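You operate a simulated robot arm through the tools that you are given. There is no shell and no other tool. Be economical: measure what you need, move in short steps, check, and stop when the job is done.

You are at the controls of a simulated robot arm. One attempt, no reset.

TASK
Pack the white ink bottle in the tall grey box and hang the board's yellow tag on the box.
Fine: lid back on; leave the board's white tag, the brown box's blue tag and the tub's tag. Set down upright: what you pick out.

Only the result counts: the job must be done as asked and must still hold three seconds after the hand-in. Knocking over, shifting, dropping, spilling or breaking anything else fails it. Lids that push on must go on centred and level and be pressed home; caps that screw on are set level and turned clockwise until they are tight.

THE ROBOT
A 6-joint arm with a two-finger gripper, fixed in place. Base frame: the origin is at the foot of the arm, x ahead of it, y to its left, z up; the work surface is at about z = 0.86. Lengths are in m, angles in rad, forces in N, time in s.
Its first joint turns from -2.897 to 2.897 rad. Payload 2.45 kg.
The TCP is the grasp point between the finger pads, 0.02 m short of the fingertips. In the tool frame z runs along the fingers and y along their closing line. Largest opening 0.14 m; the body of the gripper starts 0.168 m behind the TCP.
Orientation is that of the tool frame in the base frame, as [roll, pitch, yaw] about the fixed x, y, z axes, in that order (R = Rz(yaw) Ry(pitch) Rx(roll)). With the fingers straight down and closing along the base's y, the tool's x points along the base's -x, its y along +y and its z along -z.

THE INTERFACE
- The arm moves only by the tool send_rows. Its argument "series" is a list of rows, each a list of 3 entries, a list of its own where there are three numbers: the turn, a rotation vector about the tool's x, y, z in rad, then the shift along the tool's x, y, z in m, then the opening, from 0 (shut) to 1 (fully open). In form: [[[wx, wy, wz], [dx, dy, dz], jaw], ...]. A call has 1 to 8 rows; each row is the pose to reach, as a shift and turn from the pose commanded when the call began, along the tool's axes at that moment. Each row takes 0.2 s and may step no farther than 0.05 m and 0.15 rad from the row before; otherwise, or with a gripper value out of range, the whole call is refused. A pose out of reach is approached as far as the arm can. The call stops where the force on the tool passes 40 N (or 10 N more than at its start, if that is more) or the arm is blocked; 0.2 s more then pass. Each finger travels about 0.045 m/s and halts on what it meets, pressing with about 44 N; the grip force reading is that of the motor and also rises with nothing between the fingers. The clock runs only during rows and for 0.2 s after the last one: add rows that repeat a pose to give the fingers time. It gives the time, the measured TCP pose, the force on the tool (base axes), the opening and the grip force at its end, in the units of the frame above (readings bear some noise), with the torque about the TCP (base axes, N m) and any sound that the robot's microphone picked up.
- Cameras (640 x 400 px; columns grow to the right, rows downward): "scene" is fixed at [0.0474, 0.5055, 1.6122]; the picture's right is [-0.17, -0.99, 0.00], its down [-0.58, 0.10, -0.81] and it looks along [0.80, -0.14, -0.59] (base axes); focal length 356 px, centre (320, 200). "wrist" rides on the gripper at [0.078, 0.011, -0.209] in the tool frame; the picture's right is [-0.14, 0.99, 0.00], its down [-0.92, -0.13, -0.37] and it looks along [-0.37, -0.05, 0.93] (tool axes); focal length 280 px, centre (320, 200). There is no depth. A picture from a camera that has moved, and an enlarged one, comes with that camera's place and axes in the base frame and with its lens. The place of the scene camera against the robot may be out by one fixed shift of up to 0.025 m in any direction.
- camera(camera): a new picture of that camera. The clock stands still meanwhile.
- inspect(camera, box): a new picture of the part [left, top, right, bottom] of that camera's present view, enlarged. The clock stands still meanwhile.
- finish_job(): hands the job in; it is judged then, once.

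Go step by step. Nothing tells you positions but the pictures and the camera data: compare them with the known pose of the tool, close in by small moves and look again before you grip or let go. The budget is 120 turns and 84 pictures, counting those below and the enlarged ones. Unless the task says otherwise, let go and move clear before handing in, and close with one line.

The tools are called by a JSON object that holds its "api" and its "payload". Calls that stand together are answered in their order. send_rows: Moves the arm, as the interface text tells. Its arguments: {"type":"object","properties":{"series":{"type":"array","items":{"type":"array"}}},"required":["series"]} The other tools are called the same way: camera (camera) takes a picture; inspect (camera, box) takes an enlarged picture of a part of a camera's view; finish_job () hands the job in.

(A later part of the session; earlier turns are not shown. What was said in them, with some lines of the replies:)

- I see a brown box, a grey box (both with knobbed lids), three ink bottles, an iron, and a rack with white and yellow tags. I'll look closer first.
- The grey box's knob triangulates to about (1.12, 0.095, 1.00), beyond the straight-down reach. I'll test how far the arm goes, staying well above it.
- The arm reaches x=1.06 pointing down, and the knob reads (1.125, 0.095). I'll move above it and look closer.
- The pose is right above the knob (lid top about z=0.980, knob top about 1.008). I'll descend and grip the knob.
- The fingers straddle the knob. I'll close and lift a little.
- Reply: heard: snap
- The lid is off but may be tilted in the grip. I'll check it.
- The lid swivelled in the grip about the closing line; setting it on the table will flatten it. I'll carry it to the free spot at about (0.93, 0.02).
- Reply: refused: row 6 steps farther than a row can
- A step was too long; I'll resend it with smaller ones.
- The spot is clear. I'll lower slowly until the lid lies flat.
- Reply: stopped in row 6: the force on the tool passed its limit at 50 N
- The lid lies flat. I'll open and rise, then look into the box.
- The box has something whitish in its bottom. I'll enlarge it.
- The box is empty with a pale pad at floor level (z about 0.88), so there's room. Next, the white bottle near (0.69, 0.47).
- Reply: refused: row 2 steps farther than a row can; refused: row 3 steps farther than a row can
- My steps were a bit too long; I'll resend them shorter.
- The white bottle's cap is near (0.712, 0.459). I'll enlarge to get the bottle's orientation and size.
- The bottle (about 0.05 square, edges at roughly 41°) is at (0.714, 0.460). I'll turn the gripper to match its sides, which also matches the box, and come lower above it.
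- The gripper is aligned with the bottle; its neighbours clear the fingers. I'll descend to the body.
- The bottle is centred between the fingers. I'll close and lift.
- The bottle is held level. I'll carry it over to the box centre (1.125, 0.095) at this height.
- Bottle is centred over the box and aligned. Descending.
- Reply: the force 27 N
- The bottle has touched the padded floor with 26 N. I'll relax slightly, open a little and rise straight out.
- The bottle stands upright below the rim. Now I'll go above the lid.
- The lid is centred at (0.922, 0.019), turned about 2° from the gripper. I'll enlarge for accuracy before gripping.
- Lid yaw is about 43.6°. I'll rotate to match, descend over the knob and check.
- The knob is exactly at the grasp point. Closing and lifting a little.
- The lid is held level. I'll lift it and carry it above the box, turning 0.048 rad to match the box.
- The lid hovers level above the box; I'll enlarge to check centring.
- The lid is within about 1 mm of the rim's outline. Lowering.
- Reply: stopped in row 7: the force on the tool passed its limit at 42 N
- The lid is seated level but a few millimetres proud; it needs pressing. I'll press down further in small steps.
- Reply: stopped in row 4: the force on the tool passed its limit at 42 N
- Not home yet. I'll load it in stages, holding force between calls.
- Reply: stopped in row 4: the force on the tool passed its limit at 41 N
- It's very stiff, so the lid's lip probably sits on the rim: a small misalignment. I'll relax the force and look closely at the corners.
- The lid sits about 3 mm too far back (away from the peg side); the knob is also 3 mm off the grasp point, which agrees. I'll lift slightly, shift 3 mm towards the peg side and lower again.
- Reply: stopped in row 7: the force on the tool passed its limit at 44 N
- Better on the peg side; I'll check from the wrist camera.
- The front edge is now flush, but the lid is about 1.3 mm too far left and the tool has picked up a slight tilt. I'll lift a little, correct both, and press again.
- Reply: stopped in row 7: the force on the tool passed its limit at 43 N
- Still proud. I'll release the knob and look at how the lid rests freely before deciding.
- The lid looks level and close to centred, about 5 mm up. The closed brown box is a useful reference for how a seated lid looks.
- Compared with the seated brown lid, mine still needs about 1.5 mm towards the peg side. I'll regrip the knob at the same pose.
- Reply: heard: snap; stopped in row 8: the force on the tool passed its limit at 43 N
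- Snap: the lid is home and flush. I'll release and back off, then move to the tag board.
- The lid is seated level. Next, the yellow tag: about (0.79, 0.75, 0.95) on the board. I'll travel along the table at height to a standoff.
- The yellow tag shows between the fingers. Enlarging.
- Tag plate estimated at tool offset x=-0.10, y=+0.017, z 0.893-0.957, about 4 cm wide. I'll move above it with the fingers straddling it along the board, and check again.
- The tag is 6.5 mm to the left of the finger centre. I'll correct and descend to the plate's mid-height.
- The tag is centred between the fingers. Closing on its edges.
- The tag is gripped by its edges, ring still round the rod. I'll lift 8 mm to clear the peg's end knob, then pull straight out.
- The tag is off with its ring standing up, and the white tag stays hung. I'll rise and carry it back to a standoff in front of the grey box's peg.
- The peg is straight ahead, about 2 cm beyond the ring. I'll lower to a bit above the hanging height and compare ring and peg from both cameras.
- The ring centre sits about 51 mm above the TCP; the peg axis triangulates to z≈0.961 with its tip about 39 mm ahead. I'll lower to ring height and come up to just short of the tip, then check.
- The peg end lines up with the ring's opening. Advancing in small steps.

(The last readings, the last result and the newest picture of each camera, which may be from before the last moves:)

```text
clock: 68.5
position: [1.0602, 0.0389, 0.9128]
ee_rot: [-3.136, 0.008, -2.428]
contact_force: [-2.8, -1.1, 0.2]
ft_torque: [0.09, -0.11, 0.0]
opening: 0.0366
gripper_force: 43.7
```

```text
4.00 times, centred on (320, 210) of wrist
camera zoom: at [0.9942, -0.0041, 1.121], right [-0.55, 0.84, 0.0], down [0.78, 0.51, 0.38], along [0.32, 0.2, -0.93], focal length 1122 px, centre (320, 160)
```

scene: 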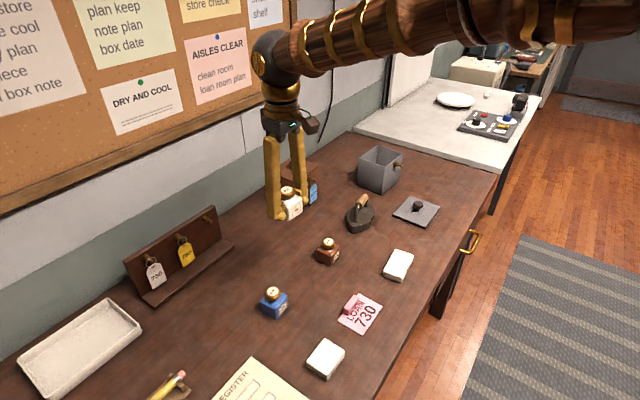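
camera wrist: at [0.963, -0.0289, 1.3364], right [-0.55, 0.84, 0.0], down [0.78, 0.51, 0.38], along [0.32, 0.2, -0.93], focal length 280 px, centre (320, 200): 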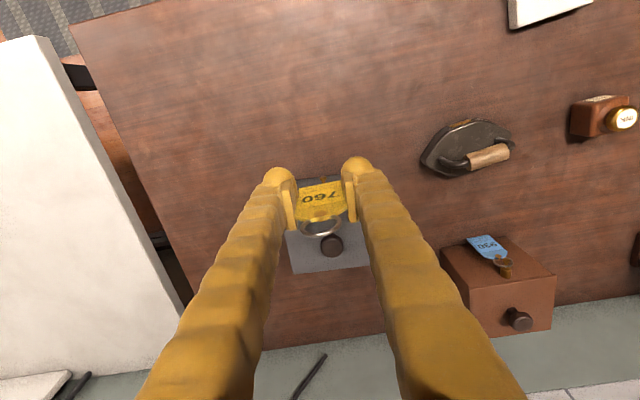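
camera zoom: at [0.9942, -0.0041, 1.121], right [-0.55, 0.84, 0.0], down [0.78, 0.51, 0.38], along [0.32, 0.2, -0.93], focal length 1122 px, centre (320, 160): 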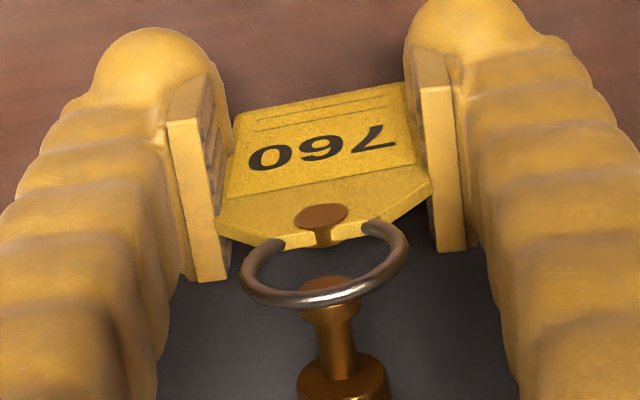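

There's light contact, and the peg barely moved in view, so the ring's top wire seems to be bearing on the peg's end. I'll back off a little and check the box.

{"api": "send_rows", "payload": {"series": [[[0, 0, 0], [0.004, 0, 0], 0.2], [[0, 0, 0], [0.01, 0, 0], 0.2], [[0, 0, 0], [0.01, 0, 0], 0.2]]}}

{"api": "inspect", "payload": {"camera": "scene", "box": [350, 130, 440, 210]}}

{"api": "inspect", "payload": {"camera": "wrist", "box": [260, 160, 380, 260]}}

```text
clock: 69.3
position: [1.0544, 0.0326, 0.912]
ee_rot: [-3.137, 0.007, -2.429]
contact_force: [-0.3, -0.3, -0.2]
ft_torque: [-0.02, -0.01, 0.02]
opening: 0.0365
gripper_force: 43.8
```

```text
5.00 times, centred on (395, 170) of scene
camera zoom: at [0.0474, 0.5055, 1.6122], right [-0.17, -0.99, 0.0], down [-0.58, 0.1, -0.81], along [0.8, -0.14, -0.59], focal length 1780 px, centre (-55, 350)
```

zoom: 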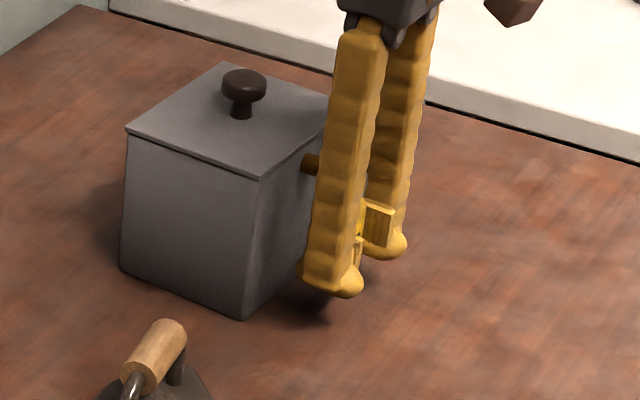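

```text
4.00 times, centred on (320, 210) of wrist
camera zoom: at [0.9862, -0.0104, 1.1205], right [-0.54, 0.84, 0.0], down [0.78, 0.51, 0.38], along [0.32, 0.2, -0.93], focal length 1122 px, centre (320, 160)
```

zoom: 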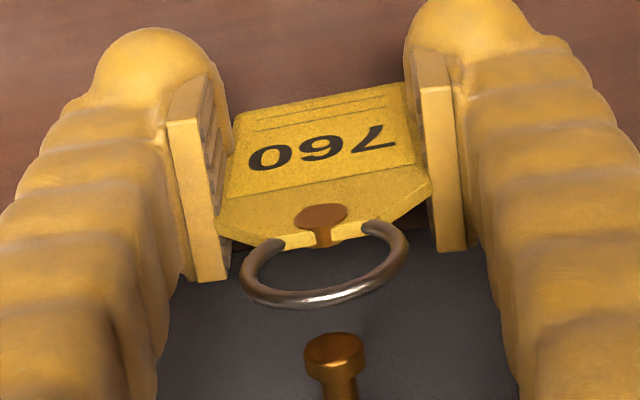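

The box slid a few millimetres but stands fine. The peg's end is about 7 mm higher than the ring centre; I'll raise by 7.5 mm and advance again, then look.

{"api": "send_rows", "payload": {"series": [[[0, 0, 0], [0, 0.0005, -0.0075], 0.2], [[0, 0, 0], [-0.003, 0.0005, -0.0075], 0.2], [[0, 0, 0], [-0.006, 0.0005, -0.0075], 0.2], [[0, 0, 0], [-0.009, 0.0005, -0.0075], 0.2], [[0, 0, 0], [-0.012, 0.0005, -0.0075], 0.2], [[0, 0, 0], [-0.012, 0.0005, -0.0075], 0.2]]}}

{"api": "inspect", "payload": {"camera": "wrist", "box": [260, 160, 380, 260]}}

```text
clock: 70.7
position: [1.0622, 0.0421, 0.9192]
ee_rot: [-3.135, 0.006, -2.428]
contact_force: [0.6, 0.5, 0.1]
ft_torque: [0.01, 0.03, 0.02]
opening: 0.0365
gripper_force: 44.2
```

```text
4.00 times, centred on (320, 210) of wrist
camera zoom: at [0.9943, -0.0015, 1.1284], right [-0.55, 0.84, 0.0], down [0.78, 0.51, 0.38], along [0.32, 0.2, -0.93], focal length 1122 px, centre (320, 160)
```

zoom: 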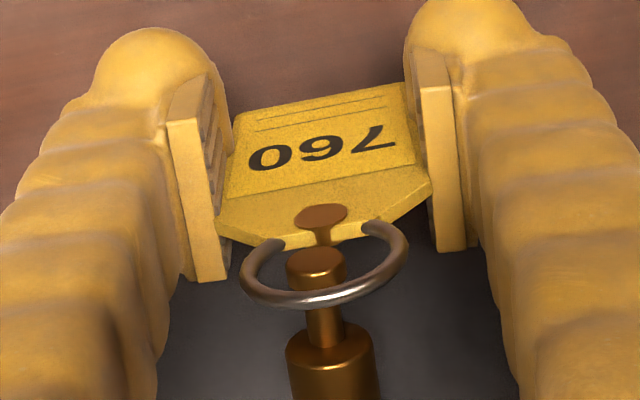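

The peg end is now through the ring with no contact force. I'll advance 5 mm more and lower until the ring rests on the rod.

{"api": "send_rows", "payload": {"series": [[[0, 0, 0], [-0.0025, 0, 0], 0.2], [[0, 0, 0], [-0.005, 0, 0], 0.2], [[0, 0, 0], [-0.005, 0, 0.003], 0.2], [[0, 0, 0], [-0.005, 0, 0.006], 0.2], [[0, 0, 0], [-0.005, 0, 0.0075], 0.2], [[0, 0, 0], [-0.005, 0, 0.0075], 0.2]]}}

{"api": "inspect", "payload": {"camera": "wrist", "box": [260, 160, 380, 260]}}

```text
clock: 72.1
position: [1.0647, 0.0446, 0.9113]
ee_rot: [-3.136, 0.008, -2.427]
contact_force: [0.3, 1.0, 0.3]
ft_torque: [0.0, 0.01, 0.01]
opening: 0.0365
gripper_force: 43.9
```

```text
4.00 times, centred on (320, 210) of wrist
camera zoom: at [0.9983, 0.0016, 1.1205], right [-0.54, 0.84, 0.0], down [0.78, 0.51, 0.38], along [0.32, 0.2, -0.93], focal length 1122 px, centre (320, 160)
```

zoom: 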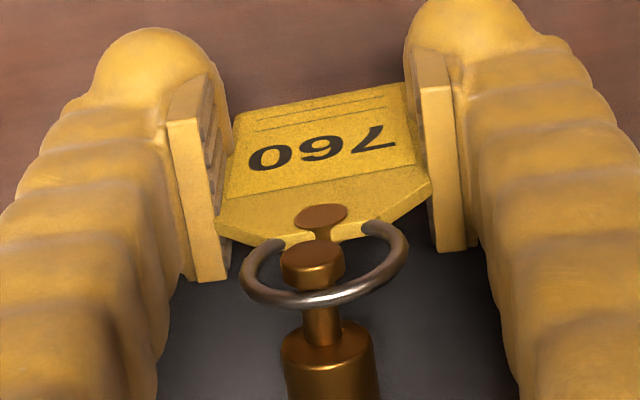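

The ring is just behind the end knob. I'll go 4 mm deeper, then lower until it takes the weight.

{"api": "send_rows", "payload": {"series": [[[0, 0, 0], [-0.002, 0, 0], 0.2], [[0, 0, 0], [-0.004, 0, 0], 0.2], [[0, 0, 0], [-0.004, 0, 0.001], 0.2], [[0, 0, 0], [-0.004, 0, 0.002], 0.2], [[0, 0, 0], [-0.004, 0, 0.002], 0.2]]}}

```text
clock: 73.3
position: [1.0682, 0.0461, 0.9106]
ee_rot: [-3.136, 0.007, -2.428]
contact_force: [-0.2, -0.1, 1.1]
ft_torque: [0.0, 0.03, 0.01]
opening: 0.0367
gripper_force: 43.7
```

No clear load yet; lowering another 2 mm.

{"api": "send_rows", "payload": {"series": [[[0, 0, 0], [0, 0, 0.001], 0.2], [[0, 0, 0], [0, 0, 0.002], 0.2], [[0, 0, 0], [0, 0, 0.002], 0.2]]}}

{"api": "inspect", "payload": {"camera": "wrist", "box": [260, 160, 380, 260]}}

```text
clock: 74.1
position: [1.0688, 0.0458, 0.9104]
ee_rot: [-3.137, 0.009, -2.428]
contact_force: [-5.0, -1.7, 24.2]
ft_torque: [0.13, -0.31, 0.0]
opening: 0.0368
gripper_force: 44.0
```

```text
4.00 times, centred on (320, 210) of wrist
camera zoom: at [1.0012, 0.0029, 1.119], right [-0.54, 0.84, 0.0], down [0.78, 0.51, 0.38], along [0.32, 0.2, -0.93], focal length 1122 px, centre (320, 160)
```

zoom: 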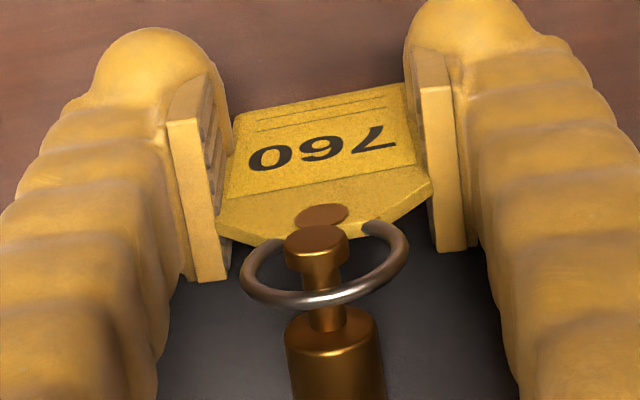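

The ring now rests on the rod between the end knob and the boss (24 N). I'll relieve the load, open, and withdraw outwards.

{"api": "send_rows", "payload": {"series": [[[0, 0, 0], [0, 0, -0.0015], 0.2], [[0, 0, 0], [0, 0, -0.0015], 0.3], [[0, 0, 0], [0, 0, -0.0015], 0.4], [[0, 0, 0], [0, 0, -0.0015], 0.5], [[0, 0, 0], [0, 0, -0.0015], 0.5], [[0, 0, 0], [0.02, 0, -0.0015], 0.5], [[0, 0, 0], [0.05, 0, -0.0015], 0.5], [[0, 0, 0], [0.08, 0, -0.0015], 0.5]]}}

{"api": "send_rows", "payload": {"series": [[[0, 0, 0], [0.03, 0, -0.03], 0.5], [[0, 0, 0], [0.03, 0, -0.075], 0.5], [[0, 0, 0], [0.03, 0, -0.12], 0.5], [[0, 0, 0], [0.06, 0, -0.16], 0.5], [[0, 0, 0], [0.09, 0, -0.2], 0.5]]}}

{"api": "inspect", "payload": {"camera": "scene", "box": [340, 130, 430, 210]}}

```text
clock: 75.9
position: [1.0062, -0.008, 0.9097]
ee_rot: [-3.136, 0.007, -2.428]
contact_force: [0.2, -0.2, -0.1]
ft_torque: [0.02, -0.03, 0.0]
opening: 0.0701
gripper_force: 0.1
```

```text
clock: 77.1
position: [0.9365, -0.0653, 1.1064]
ee_rot: [-3.137, 0.007, -2.428]
contact_force: [0.1, -0.2, 0.7]
ft_torque: [-0.01, 0.05, 0.0]
opening: 0.0701
gripper_force: 0.2
```

```text
5.00 times, centred on (385, 170) of scene
camera zoom: at [0.0474, 0.5055, 1.6122], right [-0.17, -0.99, 0.0], down [-0.58, 0.1, -0.81], along [0.8, -0.14, -0.59], focal length 1780 px, centre (-5, 350)
```

zoom: 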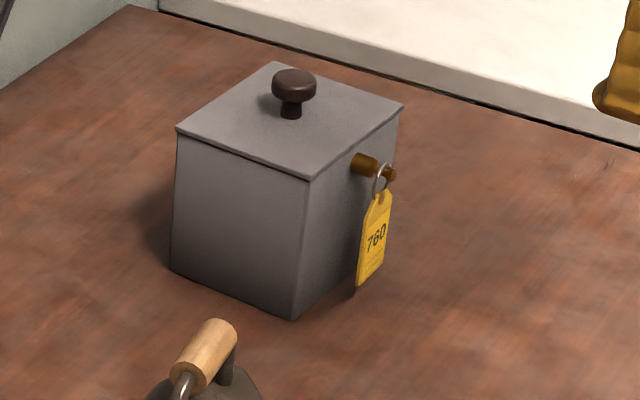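

The yellow tag hangs on the grey box's peg and the lid is flush. One last overall look.

{"api": "camera", "payload": {"camera": "scene"}}

```text
1 pictures are left
```

scene: 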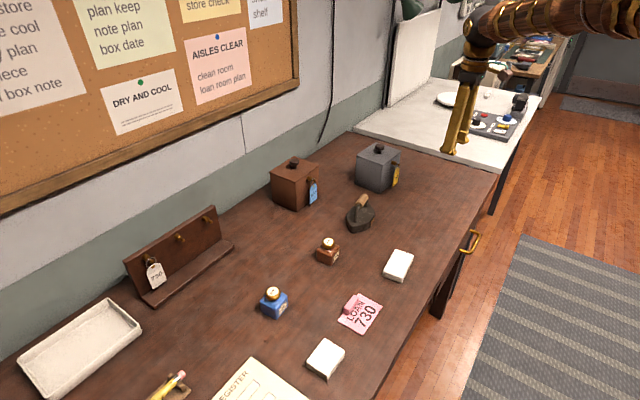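

Everything else looks undisturbed: the white and blue tags still hang and the other bottles are in place. Handing in.

{"api": "finish_job", "payload": {}}

```text
The job is handed in.
```

The white ink bottle is upright in the grey box with the lid snapped on, and the board's yellow tag hangs on the box's peg. While hanging the tag I pushed the box back about 7 mm; it stayed upright.
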